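You operate a simulated robot arm through the tools that you are given. There is no shell and no other tool. Be economical: measure what you need, move in short steps, check, and stop when the job is done.

The job below is to be done with a simulated robot arm. You get a single attempt, and the scene is never put back.

Task
Fetch the blue strap roll and set it in the grey parts tray.
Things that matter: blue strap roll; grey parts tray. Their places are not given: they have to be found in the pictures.

It is judged by the outcome, as a careful person would: the job done as asked, and still so three seconds after it is handed in. It fails if anything else is knocked over, pushed out of place, dropped, spilled or broken.

Robot
A 6-joint arm with a two-finger parallel gripper, fixed in place. Base frame: the origin is at the foot of the arm, x ahead of it, y to its left, z up; the work surface is at about z = 0. Lengths are in m, angles in degrees, forces in N, time in s.
With the tool pointing down near the work surface it reaches from about 0.14 to 0.58 m from the base axis. Its first joint turns from -66.0 to 66.0 degrees. Payload 2.1 kg.
The tool frame sits at the grasp point between the pads (the TCP): z along the fingers, y along the line on which they close. The tips reach 0.03 m beyond it. The gripper opens to 0.094 m. The fingers are 0.028 m wide and 0.01 m thick; the gripper's body (0.05 by 0.096 m) begins 0.055 m behind the TCP.
Orientation is told as [roll, pitch, yaw] about the base's x, y, z axes, in that order, counted from this pose: with the fingers straight down and closing along the base's y, the tool's x points along the base's -x, its y along +y and its z along -z.

Tools
- The arm moves only by the tool play_rows. Its argument "deltas" is a list of rows, each an object of numbers (a shift or turn left out is 0, a gripper value left out holds the last): "dx", "dy", "dz": the shift along the tool's x, y, z in m; "ax", "ay", "az": the turn, a rotation vector about the tool's x, y, z in degrees. In form: [{"dx": .., "dy": .., "dz": .., "ax": .., "ay": .., "az": ..}, ...]. A call has 1 to 12 rows; each row shifts and turns the commanded pose from where the row before left it, along the tool's axes as they then stand. "claw" is the opening, from 0 (shut) to 1 (fully open), set as the call begins (left out, the last holds). Each row takes 0.2 s and may step no farther than 0.05 m and 8.6 degrees from the row before; otherwise, or with a gripper value out of range, the whole call is refused. A pose out of reach is approached as far as the arm can. The call stops where the force on the tool passes 40 N (or 10 N more than at its start, if that is more) or the arm is blocked; 0.2 s more then pass. The fingers move at their own pace (about 0.072 m/s each) and stop on an object; they squeeze with about 25 N. The grip force told is the motor's: it shows also when the fingers shut on nothing. Time passes only in rows, and 0.2 s behind the last, so rows that do not move let the fingers close. It gives the time, the measured TCP pose, the force on the tool (base axes), the opening and the grip force at its end, in the units of the frame above (readings bear some noise), and new pictures: "pictures" is both (left out), scene, wrist or none.
- Cameras (640 x 400 px; columns grow to the right, rows downward): "scene" is fixed at [0.0515, -0.3824, 0.4615]; the picture's right is [0.72, -0.69, 0.00], its down [-0.55, -0.57, -0.61] and it looks along [0.43, 0.44, -0.79] (base axes); focal length 216 px, centre (320, 200). "wrist" rides on the gripper at [0.076, 0.014, -0.102] in the tool frame; the picture's right is [-0.18, 0.98, 0.00], its down [-0.75, -0.14, -0.64] and it looks along [-0.63, -0.12, 0.77] (tool axes); focal length 243 px, centre (320, 200).
- locate(camera, pixels): for up to 12 pixels [column, row] of the newest picture of that camera ("zoom" is the newest enlarged one), the place [x, y, z] in the base frame of the surface seen there, good to about 0.003 m. The clock stands still meanwhile.
- inspect(camera, box): a new picture of the part [left, top, right, bottom] of that camera's present view, enlarged. The clock stands still meanwhile.
- sign_off(): hands the job in; it is judged then, once.

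Go step by step. Measure first, check grasps and placings, and put right what went wrong. The budget is 60 turns and 170 pictures, counting those below and the enlarged ones. Unless the task says otherwise, let go and move clear before handing in, and close with one line.

The tools are called after ">>>" as a command line: name --argument value ..., lists and objects as JSON in quotes. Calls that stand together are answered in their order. play_rows: Moves the arm, as the interface text tells. Its arguments: {"type":"object","properties":{"deltas":{"type":"array","items":{"type":"object","properties":{"dx":{"type":"number"},"dy":{"type":"number"},"dz":{"type":"number"},"ax":{"type":"number"},"ay":{"type":"number"},"az":{"type":"number"}}}},"claw":{"type":"number"},"pictures":{"type":"string","enum":["both","scene","wrist","none"]}},"required":["deltas"]} The other tools are called the same way: locate (camera, pixels) gives the place of the surface under pixels of a picture; inspect (camera, box) takes an enlarged picture of a part of a camera's view; sign_off () hands the job in.

At the start:

```text
clock: 0.0
ee_pos: [0.3322, 0.0293, 0.2231]
orientation: [0.0, 0.0, -0.1]
ft_force: [0.2, -0.8, 0.3]
width: 0.0942
gripper_force: 0.0
```

scene: 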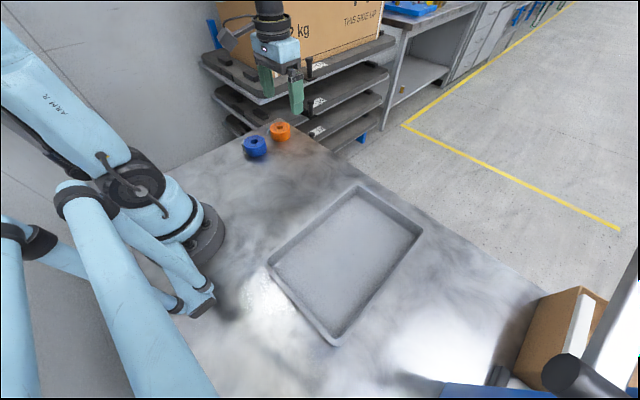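
wrist: 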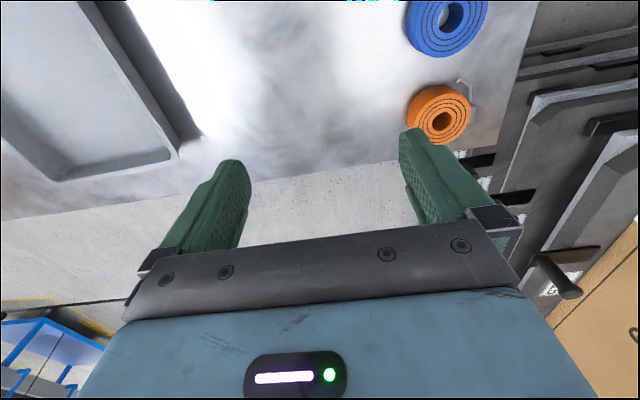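

The scene shows the blue roll near (255,147), an orange roll near (280,131), and the grey tray around (350,265). I'll enlarge the view and measure them.

>>> inspect --camera "scene" --box '[220, 100, 320, 180]'

>>> locate --camera "scene" --pixels '[[255, 140], [246, 147], [264, 147], [255, 157], [280, 125], [281, 139], [345, 260], [360, 190], [418, 230], [335, 340], [272, 264], [380, 230]]'

>>> inspect --camera "wrist" --box '[380, 0, 540, 160]'

>>> locate --camera "wrist" --pixels '[[415, 15], [475, 20], [440, 40], [425, 105], [440, 90], [475, 80], [470, 105]]'

```text
5.00 times, centred on (270, 140) of scene
```

zoom: 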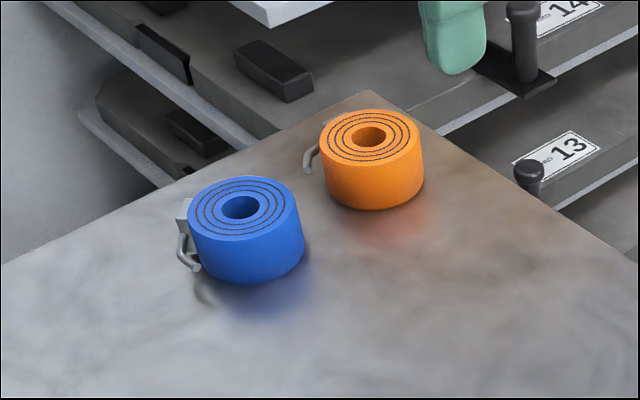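

```text
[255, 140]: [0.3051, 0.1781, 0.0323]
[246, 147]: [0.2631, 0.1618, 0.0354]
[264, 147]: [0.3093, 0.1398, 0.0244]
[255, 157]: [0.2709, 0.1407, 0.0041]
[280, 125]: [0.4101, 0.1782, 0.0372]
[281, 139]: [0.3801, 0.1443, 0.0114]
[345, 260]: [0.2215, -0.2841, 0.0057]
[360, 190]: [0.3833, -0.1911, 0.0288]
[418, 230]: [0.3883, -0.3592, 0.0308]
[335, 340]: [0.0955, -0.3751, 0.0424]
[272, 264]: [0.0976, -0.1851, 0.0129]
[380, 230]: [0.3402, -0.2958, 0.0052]
```

```text
2.50 times, centred on (460, 80) of wrist
```

zoom: 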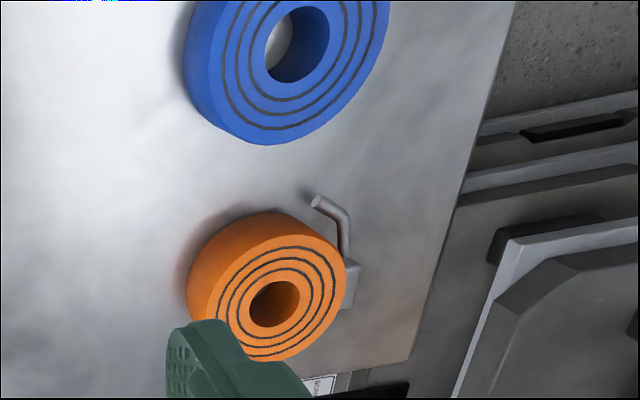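

```text
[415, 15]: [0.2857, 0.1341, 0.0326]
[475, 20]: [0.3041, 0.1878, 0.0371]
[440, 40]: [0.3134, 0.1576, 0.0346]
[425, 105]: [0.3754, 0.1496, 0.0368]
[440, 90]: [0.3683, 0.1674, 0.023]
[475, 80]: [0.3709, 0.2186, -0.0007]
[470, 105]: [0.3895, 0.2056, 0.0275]
```

The blue roll's top is at about z=0.035. I'll pin down its outline and its buckle, plus the tray floor.

>>> locate --camera "scene" --pixels '[[245, 143], [265.3, 142.5], [254, 136.5], [255, 147], [249, 142], [259, 142], [243, 142.5], [244, 153], [271, 132], [280, 122.8], [289, 129], [281, 132]]'

>>> locate --camera "wrist" --pixels '[[450, 55], [430, 50], [420, 5], [485, 5], [480, 25]]'

```text
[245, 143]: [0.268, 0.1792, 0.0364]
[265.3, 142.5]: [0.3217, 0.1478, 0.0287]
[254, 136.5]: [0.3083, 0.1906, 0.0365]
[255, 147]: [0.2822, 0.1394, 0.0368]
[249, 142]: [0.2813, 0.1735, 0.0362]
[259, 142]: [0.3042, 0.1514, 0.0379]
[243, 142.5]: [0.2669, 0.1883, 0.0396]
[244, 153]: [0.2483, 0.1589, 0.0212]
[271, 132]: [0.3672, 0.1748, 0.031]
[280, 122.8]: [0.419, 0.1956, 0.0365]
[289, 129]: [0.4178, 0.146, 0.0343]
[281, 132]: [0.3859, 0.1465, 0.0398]
```

```text
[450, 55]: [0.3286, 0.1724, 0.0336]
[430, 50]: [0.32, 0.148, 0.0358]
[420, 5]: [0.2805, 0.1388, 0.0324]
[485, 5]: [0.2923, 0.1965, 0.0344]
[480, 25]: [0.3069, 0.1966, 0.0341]
```

The blue roll is centred near (0.295, 0.165) with a radius of about 0.032. Its buckle is on the -x/+y side, so closing along base y should clear it. I'll move above it and check.

>>> play_rows --claw 1 --deltas '[{"dx": 0.009, "dy": 0.034}, {"dx": 0.009, "dy": 0.034}, {"dx": 0.009, "dy": 0.034}, {"dx": 0.01, "dy": 0.034}, {"dz": 0.03}, {"dz": 0.03}, {}]'

```text
clock: 1.6
ee_pos: [0.2943, 0.1677, 0.164]
orientation: [0.0, 0.0, 0.0]
ft_force: [-0.5, -0.6, 0.3]
width: 0.0939
gripper_force: 0.2
```

scene: 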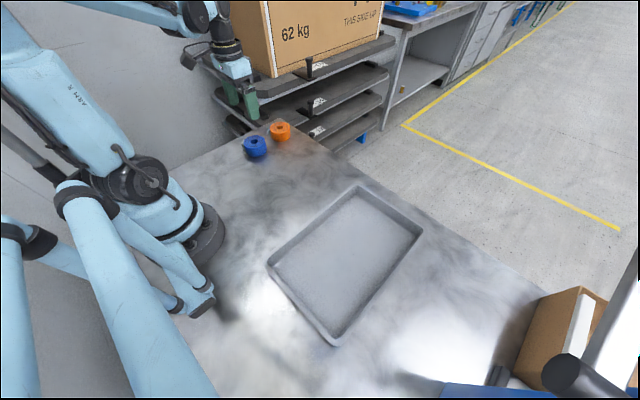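
wrist: 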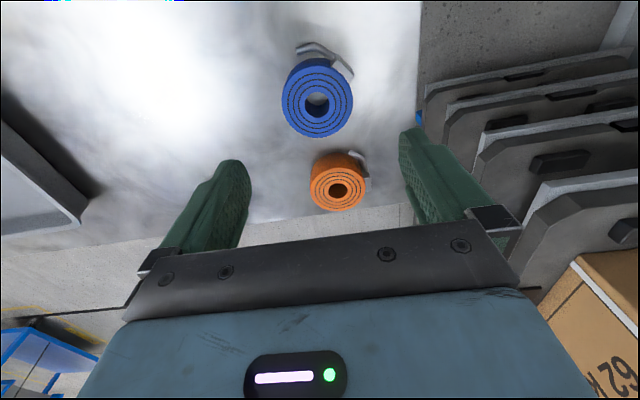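

The buckle is on the far (-x, +y) side. I'll measure the roll's edges, the buckle and how close the rack is.

>>> inspect --camera "wrist" --box '[240, 20, 440, 220]'

>>> locate --camera "wrist" --pixels '[[286, 103], [350, 103], [318, 135], [318, 68], [345, 68], [300, 47], [417, 100], [430, 100], [445, 120], [312, 188], [480, 130], [500, 80]]'

>>> locate --camera "scene" --pixels '[[228, 122], [215, 97], [240, 130], [250, 95], [280, 90], [270, 110]]'

```text
2.00 times, centred on (340, 120) of wrist
```

zoom: 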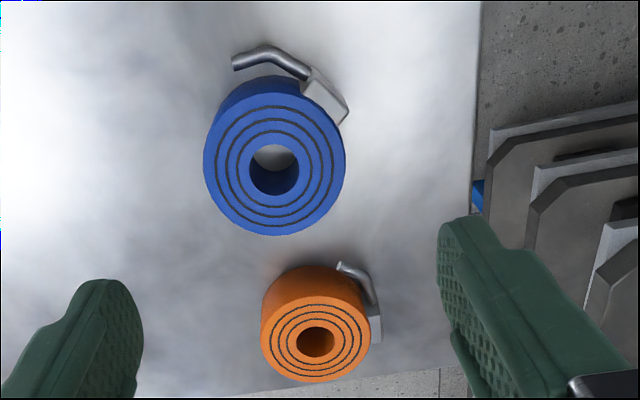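

```text
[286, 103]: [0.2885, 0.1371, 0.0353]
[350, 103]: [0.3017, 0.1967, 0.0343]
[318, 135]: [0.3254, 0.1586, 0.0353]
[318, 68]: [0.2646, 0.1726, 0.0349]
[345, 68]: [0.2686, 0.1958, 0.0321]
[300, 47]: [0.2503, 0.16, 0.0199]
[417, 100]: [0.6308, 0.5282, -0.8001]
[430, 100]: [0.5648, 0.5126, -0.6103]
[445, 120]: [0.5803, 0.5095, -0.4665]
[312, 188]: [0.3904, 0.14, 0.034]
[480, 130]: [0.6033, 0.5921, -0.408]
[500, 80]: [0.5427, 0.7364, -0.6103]
```

```text
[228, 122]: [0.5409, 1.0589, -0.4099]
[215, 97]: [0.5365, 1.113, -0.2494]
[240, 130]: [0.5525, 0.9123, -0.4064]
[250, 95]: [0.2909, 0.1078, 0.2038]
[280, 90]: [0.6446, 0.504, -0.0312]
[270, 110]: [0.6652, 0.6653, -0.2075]
```

The rack is well clear. The buckle corner reaches about (0.28, 0.20), so I'll turn the grip 20° to move the finger away from it, then go down.

>>> play_rows --deltas '[{"dx": -0.001, "dy": -0.0015, "az": 6.7}, {"az": 6.7}, {"az": 6.6}, {"dz": 0.03}, {"dz": 0.03}, {"dz": 0.01}, {}]'

```text
clock: 3.2
ee_pos: [0.297, 0.1645, 0.0932]
orientation: [-0.1, 0.0, -20.1]
ft_force: [-0.5, -0.5, -1.0]
width: 0.094
gripper_force: 0.0
```

scene: 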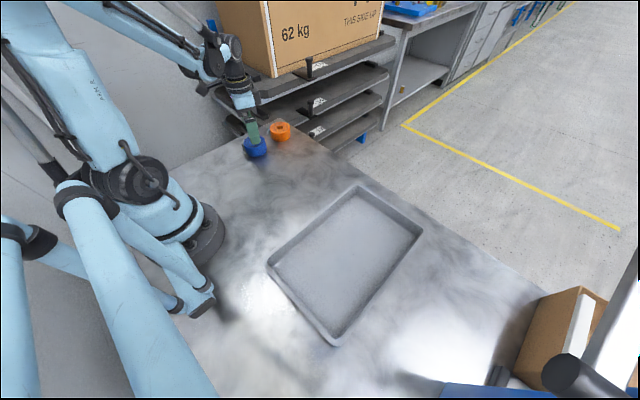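
wrist: 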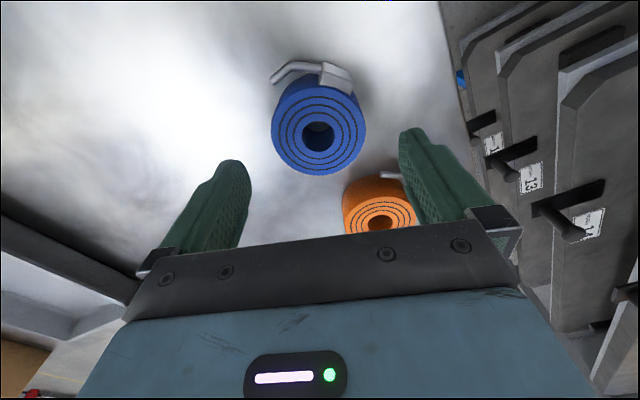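

The roll sits between the finger lines, and the orange roll is about 9 cm off along tool -x. I'll descend.

>>> play_rows --deltas '[{"dz": 0.02}, {"dz": 0.02}, {"dz": 0.017}, {}]'

```text
clock: 4.2
ee_pos: [0.2981, 0.1645, 0.0361]
orientation: [0.0, 0.0, -19.9]
ft_force: [-0.1, 0.4, 0.0]
width: 0.0939
gripper_force: 0.2
```

scene: 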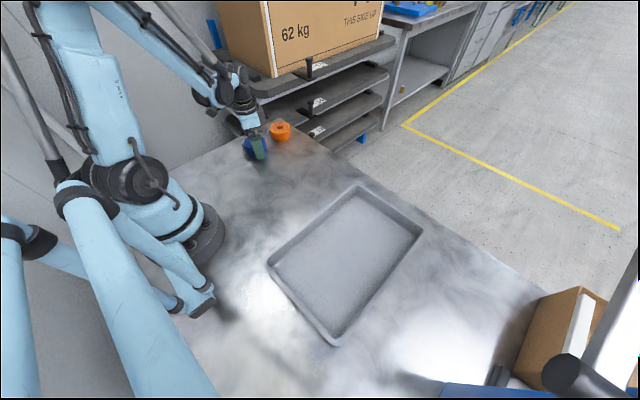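
wrist: 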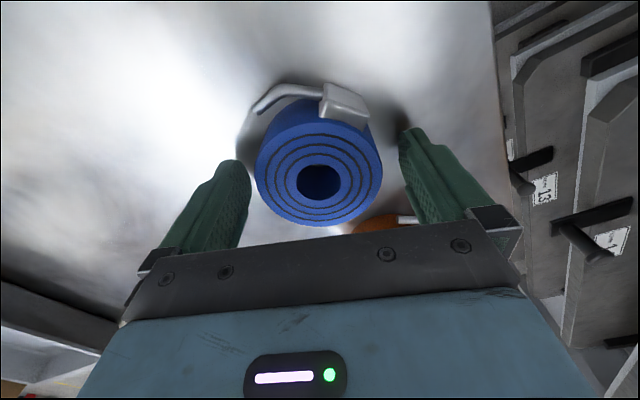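

The roll is centred between the pads and clear of the buckle. I'll close and let the fingers settle.

>>> play_rows --claw 0 --deltas '[{"dx": 0.001}, {}, {}, {}]' --pictures "wrist"

```text
clock: 5.2
ee_pos: [0.2967, 0.1654, 0.0364]
orientation: [0.0, 0.1, -19.9]
ft_force: [-0.9, 0.4, -0.5]
width: 0.0698
gripper_force: 24.4
```

wrist: 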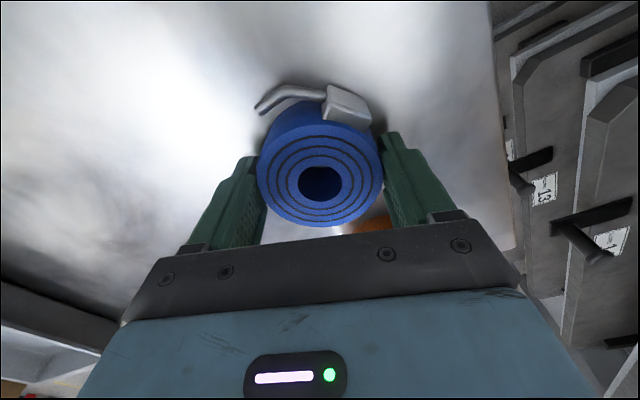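

It grips at 0.070 m with 24 N, so I'll lift straight up and check.

>>> play_rows --deltas '[{"dz": -0.015}, {"dz": -0.03}, {"dz": -0.04}, {"dz": -0.04}, {}]'

```text
clock: 6.4
ee_pos: [0.2963, 0.1649, 0.1621]
orientation: [-0.1, 0.0, -20.0]
ft_force: [0.3, 0.9, 0.2]
width: 0.0001
gripper_force: 24.5
```

scene: 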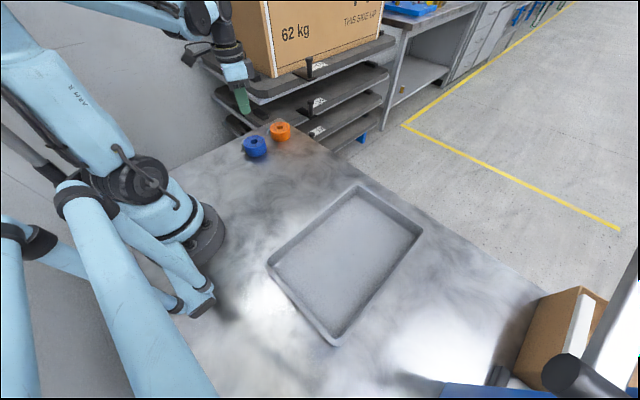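
wrist: 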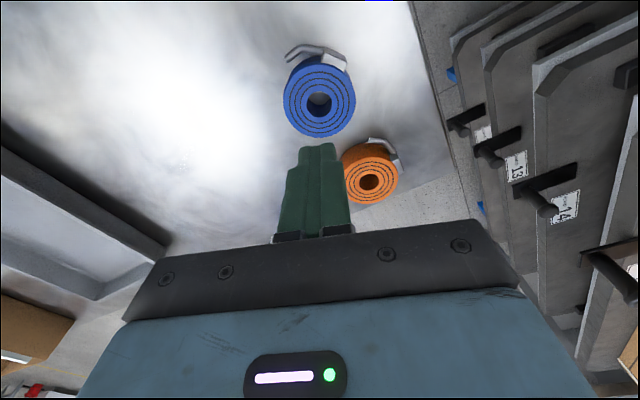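

The roll slipped out: the width is now 0 and it's still on the table. I'll measure it again and look for why the grip failed.

>>> inspect --camera "wrist" --box '[260, 20, 420, 180]'

>>> inspect --camera "scene" --box '[230, 115, 300, 165]'

>>> locate --camera "wrist" --pixels '[[286, 100], [353, 103], [318, 134], [318, 67], [338, 63], [291, 55], [296, 122], [344, 126], [346, 80], [348, 72], [293, 78], [380, 145]]'

```text
2.50 times, centred on (340, 100) of wrist
```

zoom: 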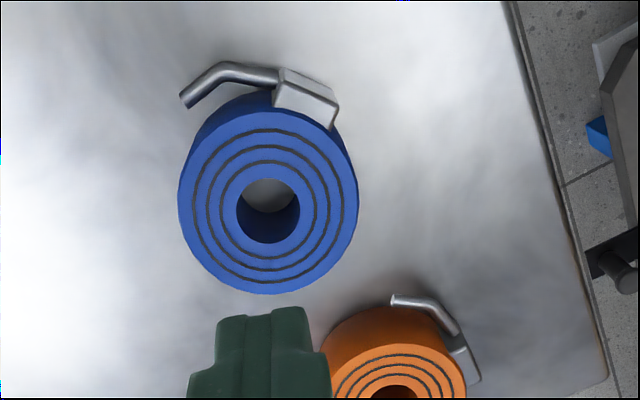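

```text
8.00 times, centred on (265, 140) of scene
```

zoom: 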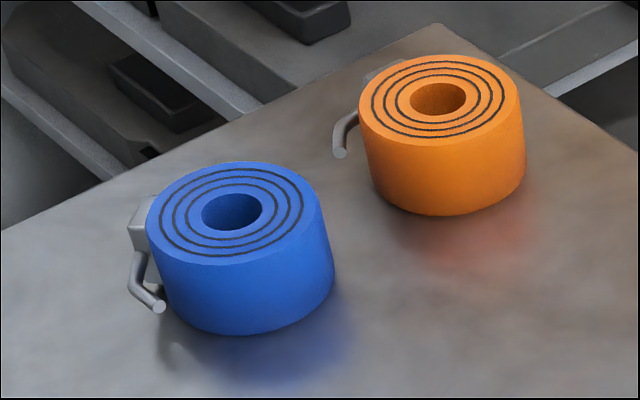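

```text
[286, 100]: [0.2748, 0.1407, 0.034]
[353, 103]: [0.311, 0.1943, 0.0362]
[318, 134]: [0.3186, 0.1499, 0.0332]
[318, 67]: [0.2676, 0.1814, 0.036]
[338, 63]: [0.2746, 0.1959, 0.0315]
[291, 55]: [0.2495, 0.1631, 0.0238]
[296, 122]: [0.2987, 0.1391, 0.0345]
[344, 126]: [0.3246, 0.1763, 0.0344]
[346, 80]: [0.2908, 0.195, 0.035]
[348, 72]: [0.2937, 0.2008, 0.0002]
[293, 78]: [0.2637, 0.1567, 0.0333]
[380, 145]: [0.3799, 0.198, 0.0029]
```

The roll hasn't been disturbed. Its centre fits to (0.2935, 0.1667), and my grip was about 3 mm off-centre and rather high. I'll reopen, recentre, turn slightly more away from the buckle and go lower.

>>> play_rows --claw 1 --deltas '[{"dx": 0.003, "dy": 0.0005}, {"az": 6}, {}, {}, {"dz": 0.03}, {"dz": 0.03}, {"dz": 0.03}, {"dz": 0.02}, {"dz": 0.012}, {}]'

```text
clock: 8.6
ee_pos: [0.293, 0.1664, 0.0393]
orientation: [-0.1, -0.1, -26.0]
ft_force: [0.2, 0.3, -1.0]
width: 0.094
gripper_force: 0.1
```

scene: 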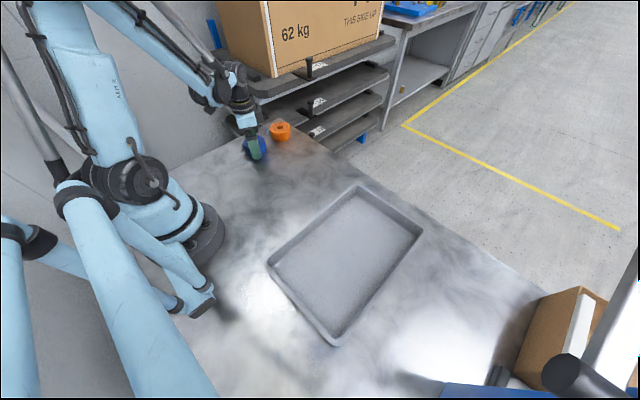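
wrist: 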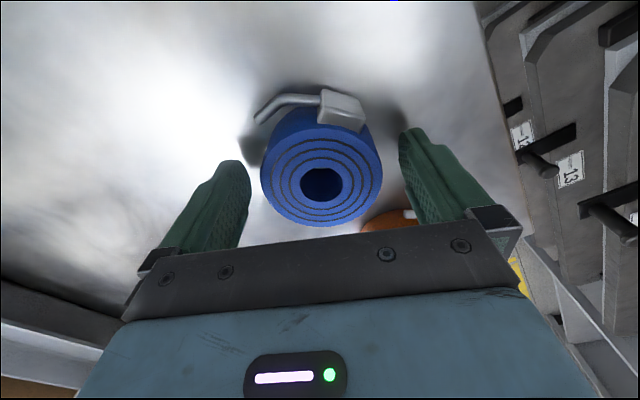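

It's centred. I'll go 7 mm lower and close with a longer settle.

>>> play_rows --deltas '[{"dz": 0.004}, {"dz": 0.003}, {}]' --pictures "none"

>>> play_rows --claw 0 --deltas '[{}, {}, {}, {}, {}]' --pictures "wrist"

```text
clock: 9.4
ee_pos: [0.2925, 0.1672, 0.0332]
orientation: [0.0, 0.1, -26.0]
ft_force: [0.3, -0.1, 0.8]
width: 0.0937
gripper_force: 0.0
```

```text
clock: 10.6
ee_pos: [0.2934, 0.167, 0.0318]
orientation: [0.1, 0.0, -26.0]
ft_force: [0.1, 0.4, -0.3]
width: 0.0694
gripper_force: 24.4
```

wrist: 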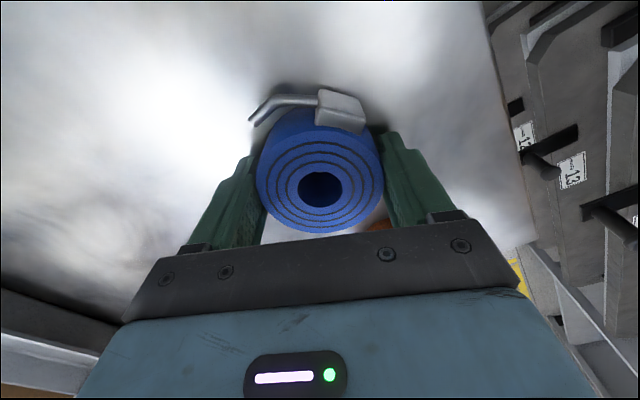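

It's gripping at 0.069 m, lower this time. I'll lift slowly and watch the force.

>>> play_rows --deltas '[{"dz": -0.002}, {"dz": -0.003}, {"dz": -0.004}, {"dz": -0.004}, {}]'

```text
clock: 11.8
ee_pos: [0.293, 0.1665, 0.0455]
orientation: [0.0, 0.0, -26.0]
ft_force: [-0.4, -0.7, -0.5]
width: 0.0697
gripper_force: 25.2
```

scene: 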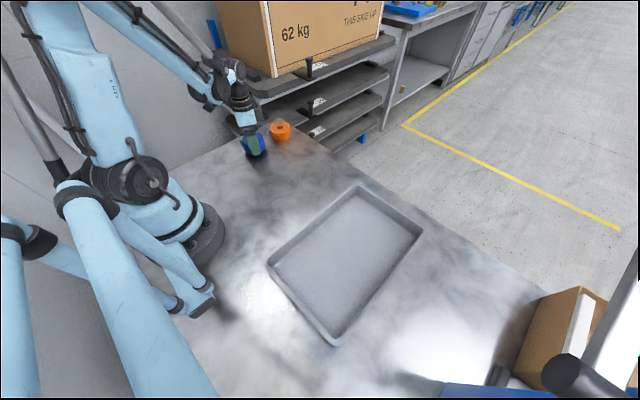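
wrist: 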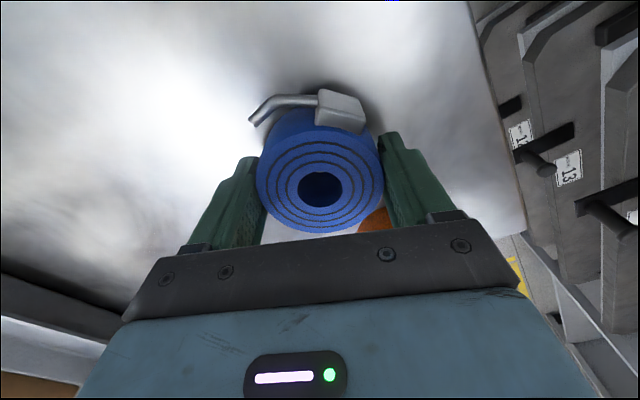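

The roll looks the same relative to the fingers while the arm rose 14 mm, so it's coming up. I'll keep lifting gently.

>>> play_rows --deltas '[{"dz": -0.005}, {"dz": -0.008}, {"dz": -0.01}, {"dz": -0.01}, {"dz": -0.007}, {}]'

```text
clock: 13.2
ee_pos: [0.2921, 0.1666, 0.0857]
orientation: [0.0, 0.0, -26.0]
ft_force: [0.4, 0.3, -0.4]
width: 0.0696
gripper_force: 25.1
```

scene: 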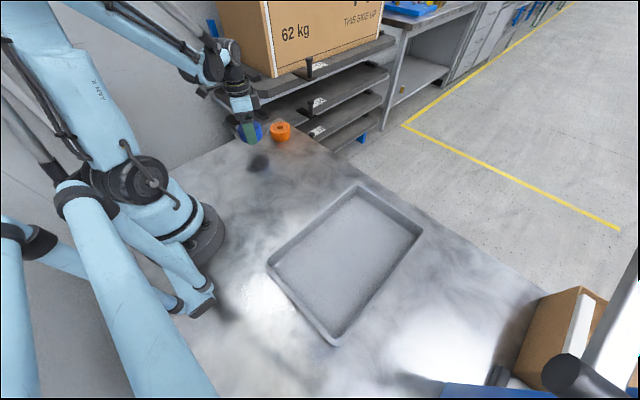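
wrist: 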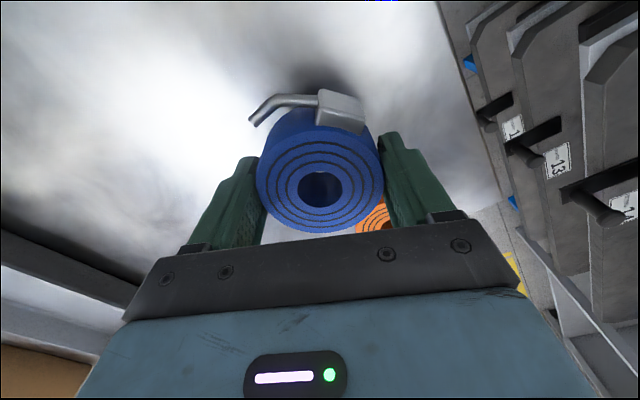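

The blue roll is held and its shadow on the table is clear. The tray spans x 0.10–0.39, y -0.36 to -0.19, with its floor at z≈0.006. I'll carry the roll toward (0.25, -0.275) in gentle steps while rising.

>>> play_rows --deltas '[{"dz": -0.01}, {"dx": -0.0035, "dy": -0.0094, "dz": -0.01}, {"dx": -0.0071, "dy": -0.0189, "dz": -0.01}, {"dx": -0.0071, "dy": -0.0189, "dz": -0.005}, {"dx": -0.0071, "dy": -0.0189}, {"dx": -0.0071, "dy": -0.0189}, {"dx": -0.0071, "dy": -0.0189}, {"dx": -0.0071, "dy": -0.0189}, {"dx": -0.0071, "dy": -0.0189}, {"dx": -0.0071, "dy": -0.0189}, {"dx": -0.0071, "dy": -0.0189}, {"dx": -0.0035, "dy": -0.0094}]'

```text
clock: 15.8
ee_pos: [0.2753, -0.0349, 0.1214]
orientation: [0.0, 0.0, -26.0]
ft_force: [0.0, -1.0, -1.0]
width: 0.0694
gripper_force: 25.3
```

scene: 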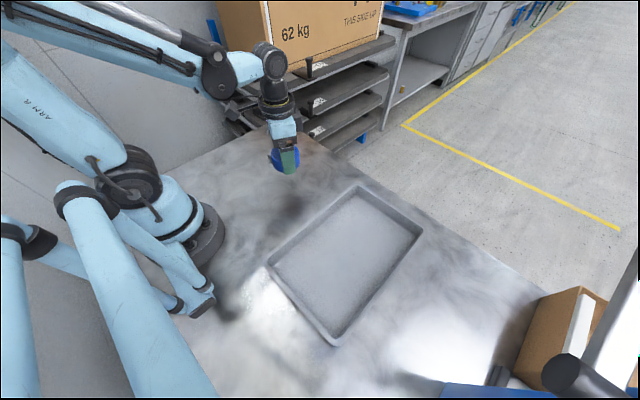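
wrist: 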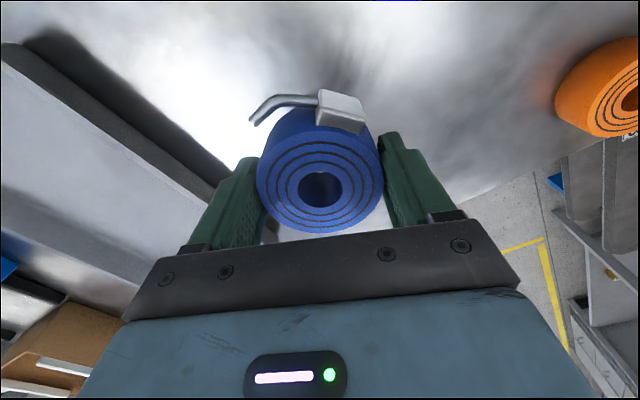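

The grip is steady. I'll do the rest of the way over the tray.

>>> play_rows --deltas '[{"dx": -0.004, "dy": -0.011}, {"dx": -0.0075, "dy": -0.0206}, {"dx": -0.0075, "dy": -0.0206}, {"dx": -0.0075, "dy": -0.0206}, {"dx": -0.0075, "dy": -0.0206}, {"dx": -0.0075, "dy": -0.0206}, {"dx": -0.0075, "dy": -0.0206}, {"dx": -0.0075, "dy": -0.0206}, {"dx": -0.0075, "dy": -0.0206}, {"dx": -0.0075, "dy": -0.0206}, {"dx": -0.0075, "dy": -0.0206}, {"dx": -0.004, "dy": -0.01}]'

```text
clock: 18.4
ee_pos: [0.2482, -0.275, 0.1219]
orientation: [0.0, 0.0, -26.0]
ft_force: [0.1, -0.1, -1.4]
width: 0.0697
gripper_force: 25.0
```

scene: 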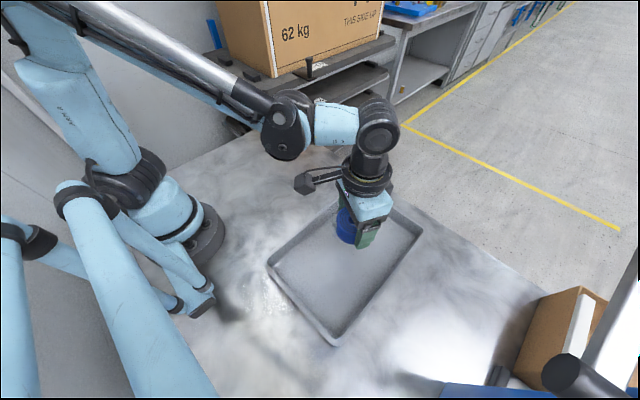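
wrist: 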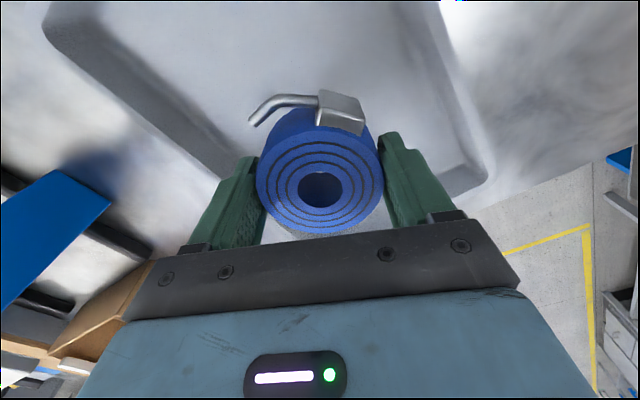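

It's over the tray. Before lowering, I'll measure the inner walls and floor around it.

>>> locate --camera "scene" --pixels '[[310, 235], [318, 240], [300, 250], [330, 265], [380, 265], [395, 260], [400, 262], [345, 280], [385, 285], [373, 280]]'

>>> locate --camera "wrist" --pixels '[[215, 130], [180, 110], [200, 150], [440, 90], [455, 90], [430, 120], [300, 70], [235, 100]]'

```text
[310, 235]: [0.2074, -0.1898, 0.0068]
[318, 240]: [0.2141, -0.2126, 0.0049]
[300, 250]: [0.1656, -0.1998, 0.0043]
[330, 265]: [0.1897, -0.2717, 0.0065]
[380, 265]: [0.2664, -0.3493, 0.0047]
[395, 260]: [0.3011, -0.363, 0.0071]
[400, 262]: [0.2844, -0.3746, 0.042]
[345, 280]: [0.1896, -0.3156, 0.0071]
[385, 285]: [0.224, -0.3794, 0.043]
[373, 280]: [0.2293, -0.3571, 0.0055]
```

```text
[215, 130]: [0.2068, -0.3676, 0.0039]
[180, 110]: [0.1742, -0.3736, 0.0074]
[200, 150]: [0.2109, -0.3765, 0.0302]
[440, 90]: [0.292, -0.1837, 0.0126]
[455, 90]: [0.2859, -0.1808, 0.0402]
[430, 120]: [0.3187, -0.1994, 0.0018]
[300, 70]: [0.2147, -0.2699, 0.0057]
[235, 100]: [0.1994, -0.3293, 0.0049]
```

The tray floor is at z≈0.0055 and runs from y≈-0.36 to -0.19, which leaves plenty of room. I'll lower until it just touches.

>>> play_rows --deltas '[{"dz": 0.01}, {"dz": 0.018}, {"dz": 0.018}, {"dz": 0.016}, {"dz": 0.01}, {"dz": 0.006}, {"dz": 0.004}, {"dz": 0.001}, {}]'

```text
clock: 20.4
ee_pos: [0.2489, -0.2738, 0.0376]
orientation: [0.0, 0.0, -26.0]
ft_force: [-0.3, -0.7, -0.6]
width: 0.0696
gripper_force: 25.5
```

scene: 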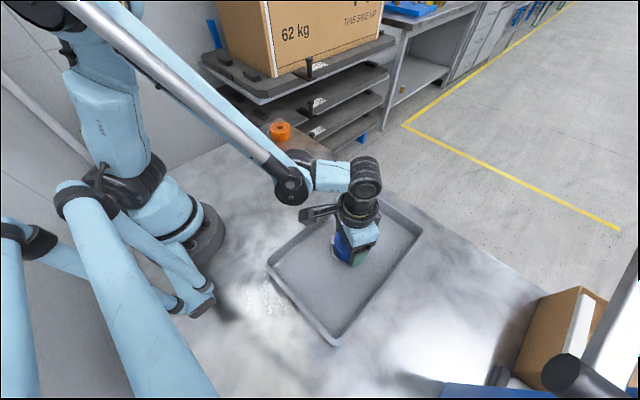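
wrist: 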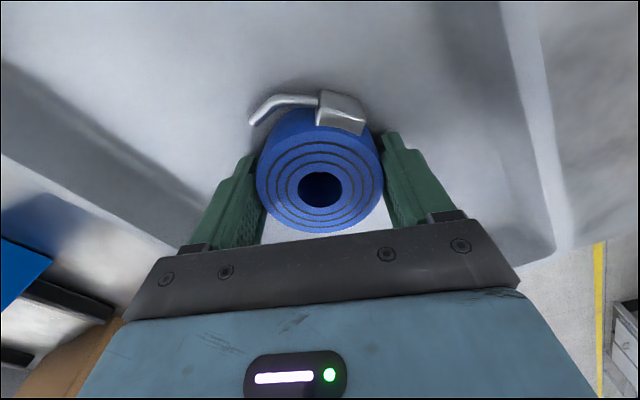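

The roll is at floor level, within 1 mm or so. I'll release it and then rise straight up.

>>> play_rows --claw 1 --deltas '[{}, {}, {}, {}, {"dz": -0.01}, {"dz": -0.03}, {"dz": -0.04}, {"dz": -0.04}, {"dz": -0.04}, {}]'

```text
clock: 22.6
ee_pos: [0.251, -0.2724, 0.197]
orientation: [-0.1, 0.0, -26.1]
ft_force: [0.2, -0.2, 0.7]
width: 0.0939
gripper_force: 0.0
```

scene: 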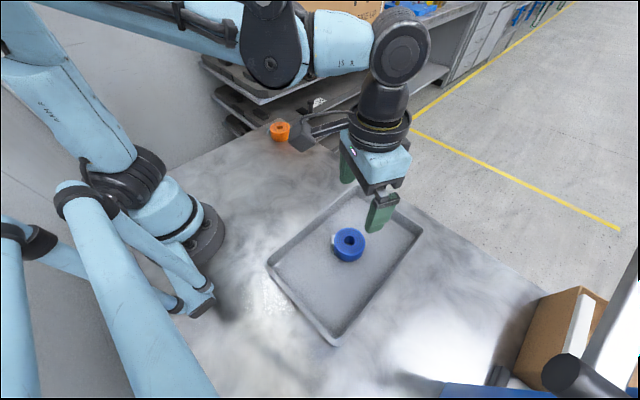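
wrist: 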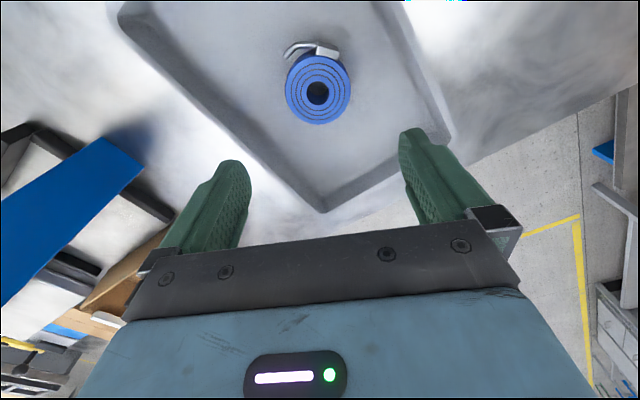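

The blue roll lies flat in the tray near (348,245). The orange roll and the tray haven't moved, and the gripper is clear, so I'm handing in.

>>> sign_off

```text
The job is handed in.
```

The blue strap roll is sitting flat in the grey parts tray, and nothing else was moved; the first grip slipped during the lift, but a lower second grip held.
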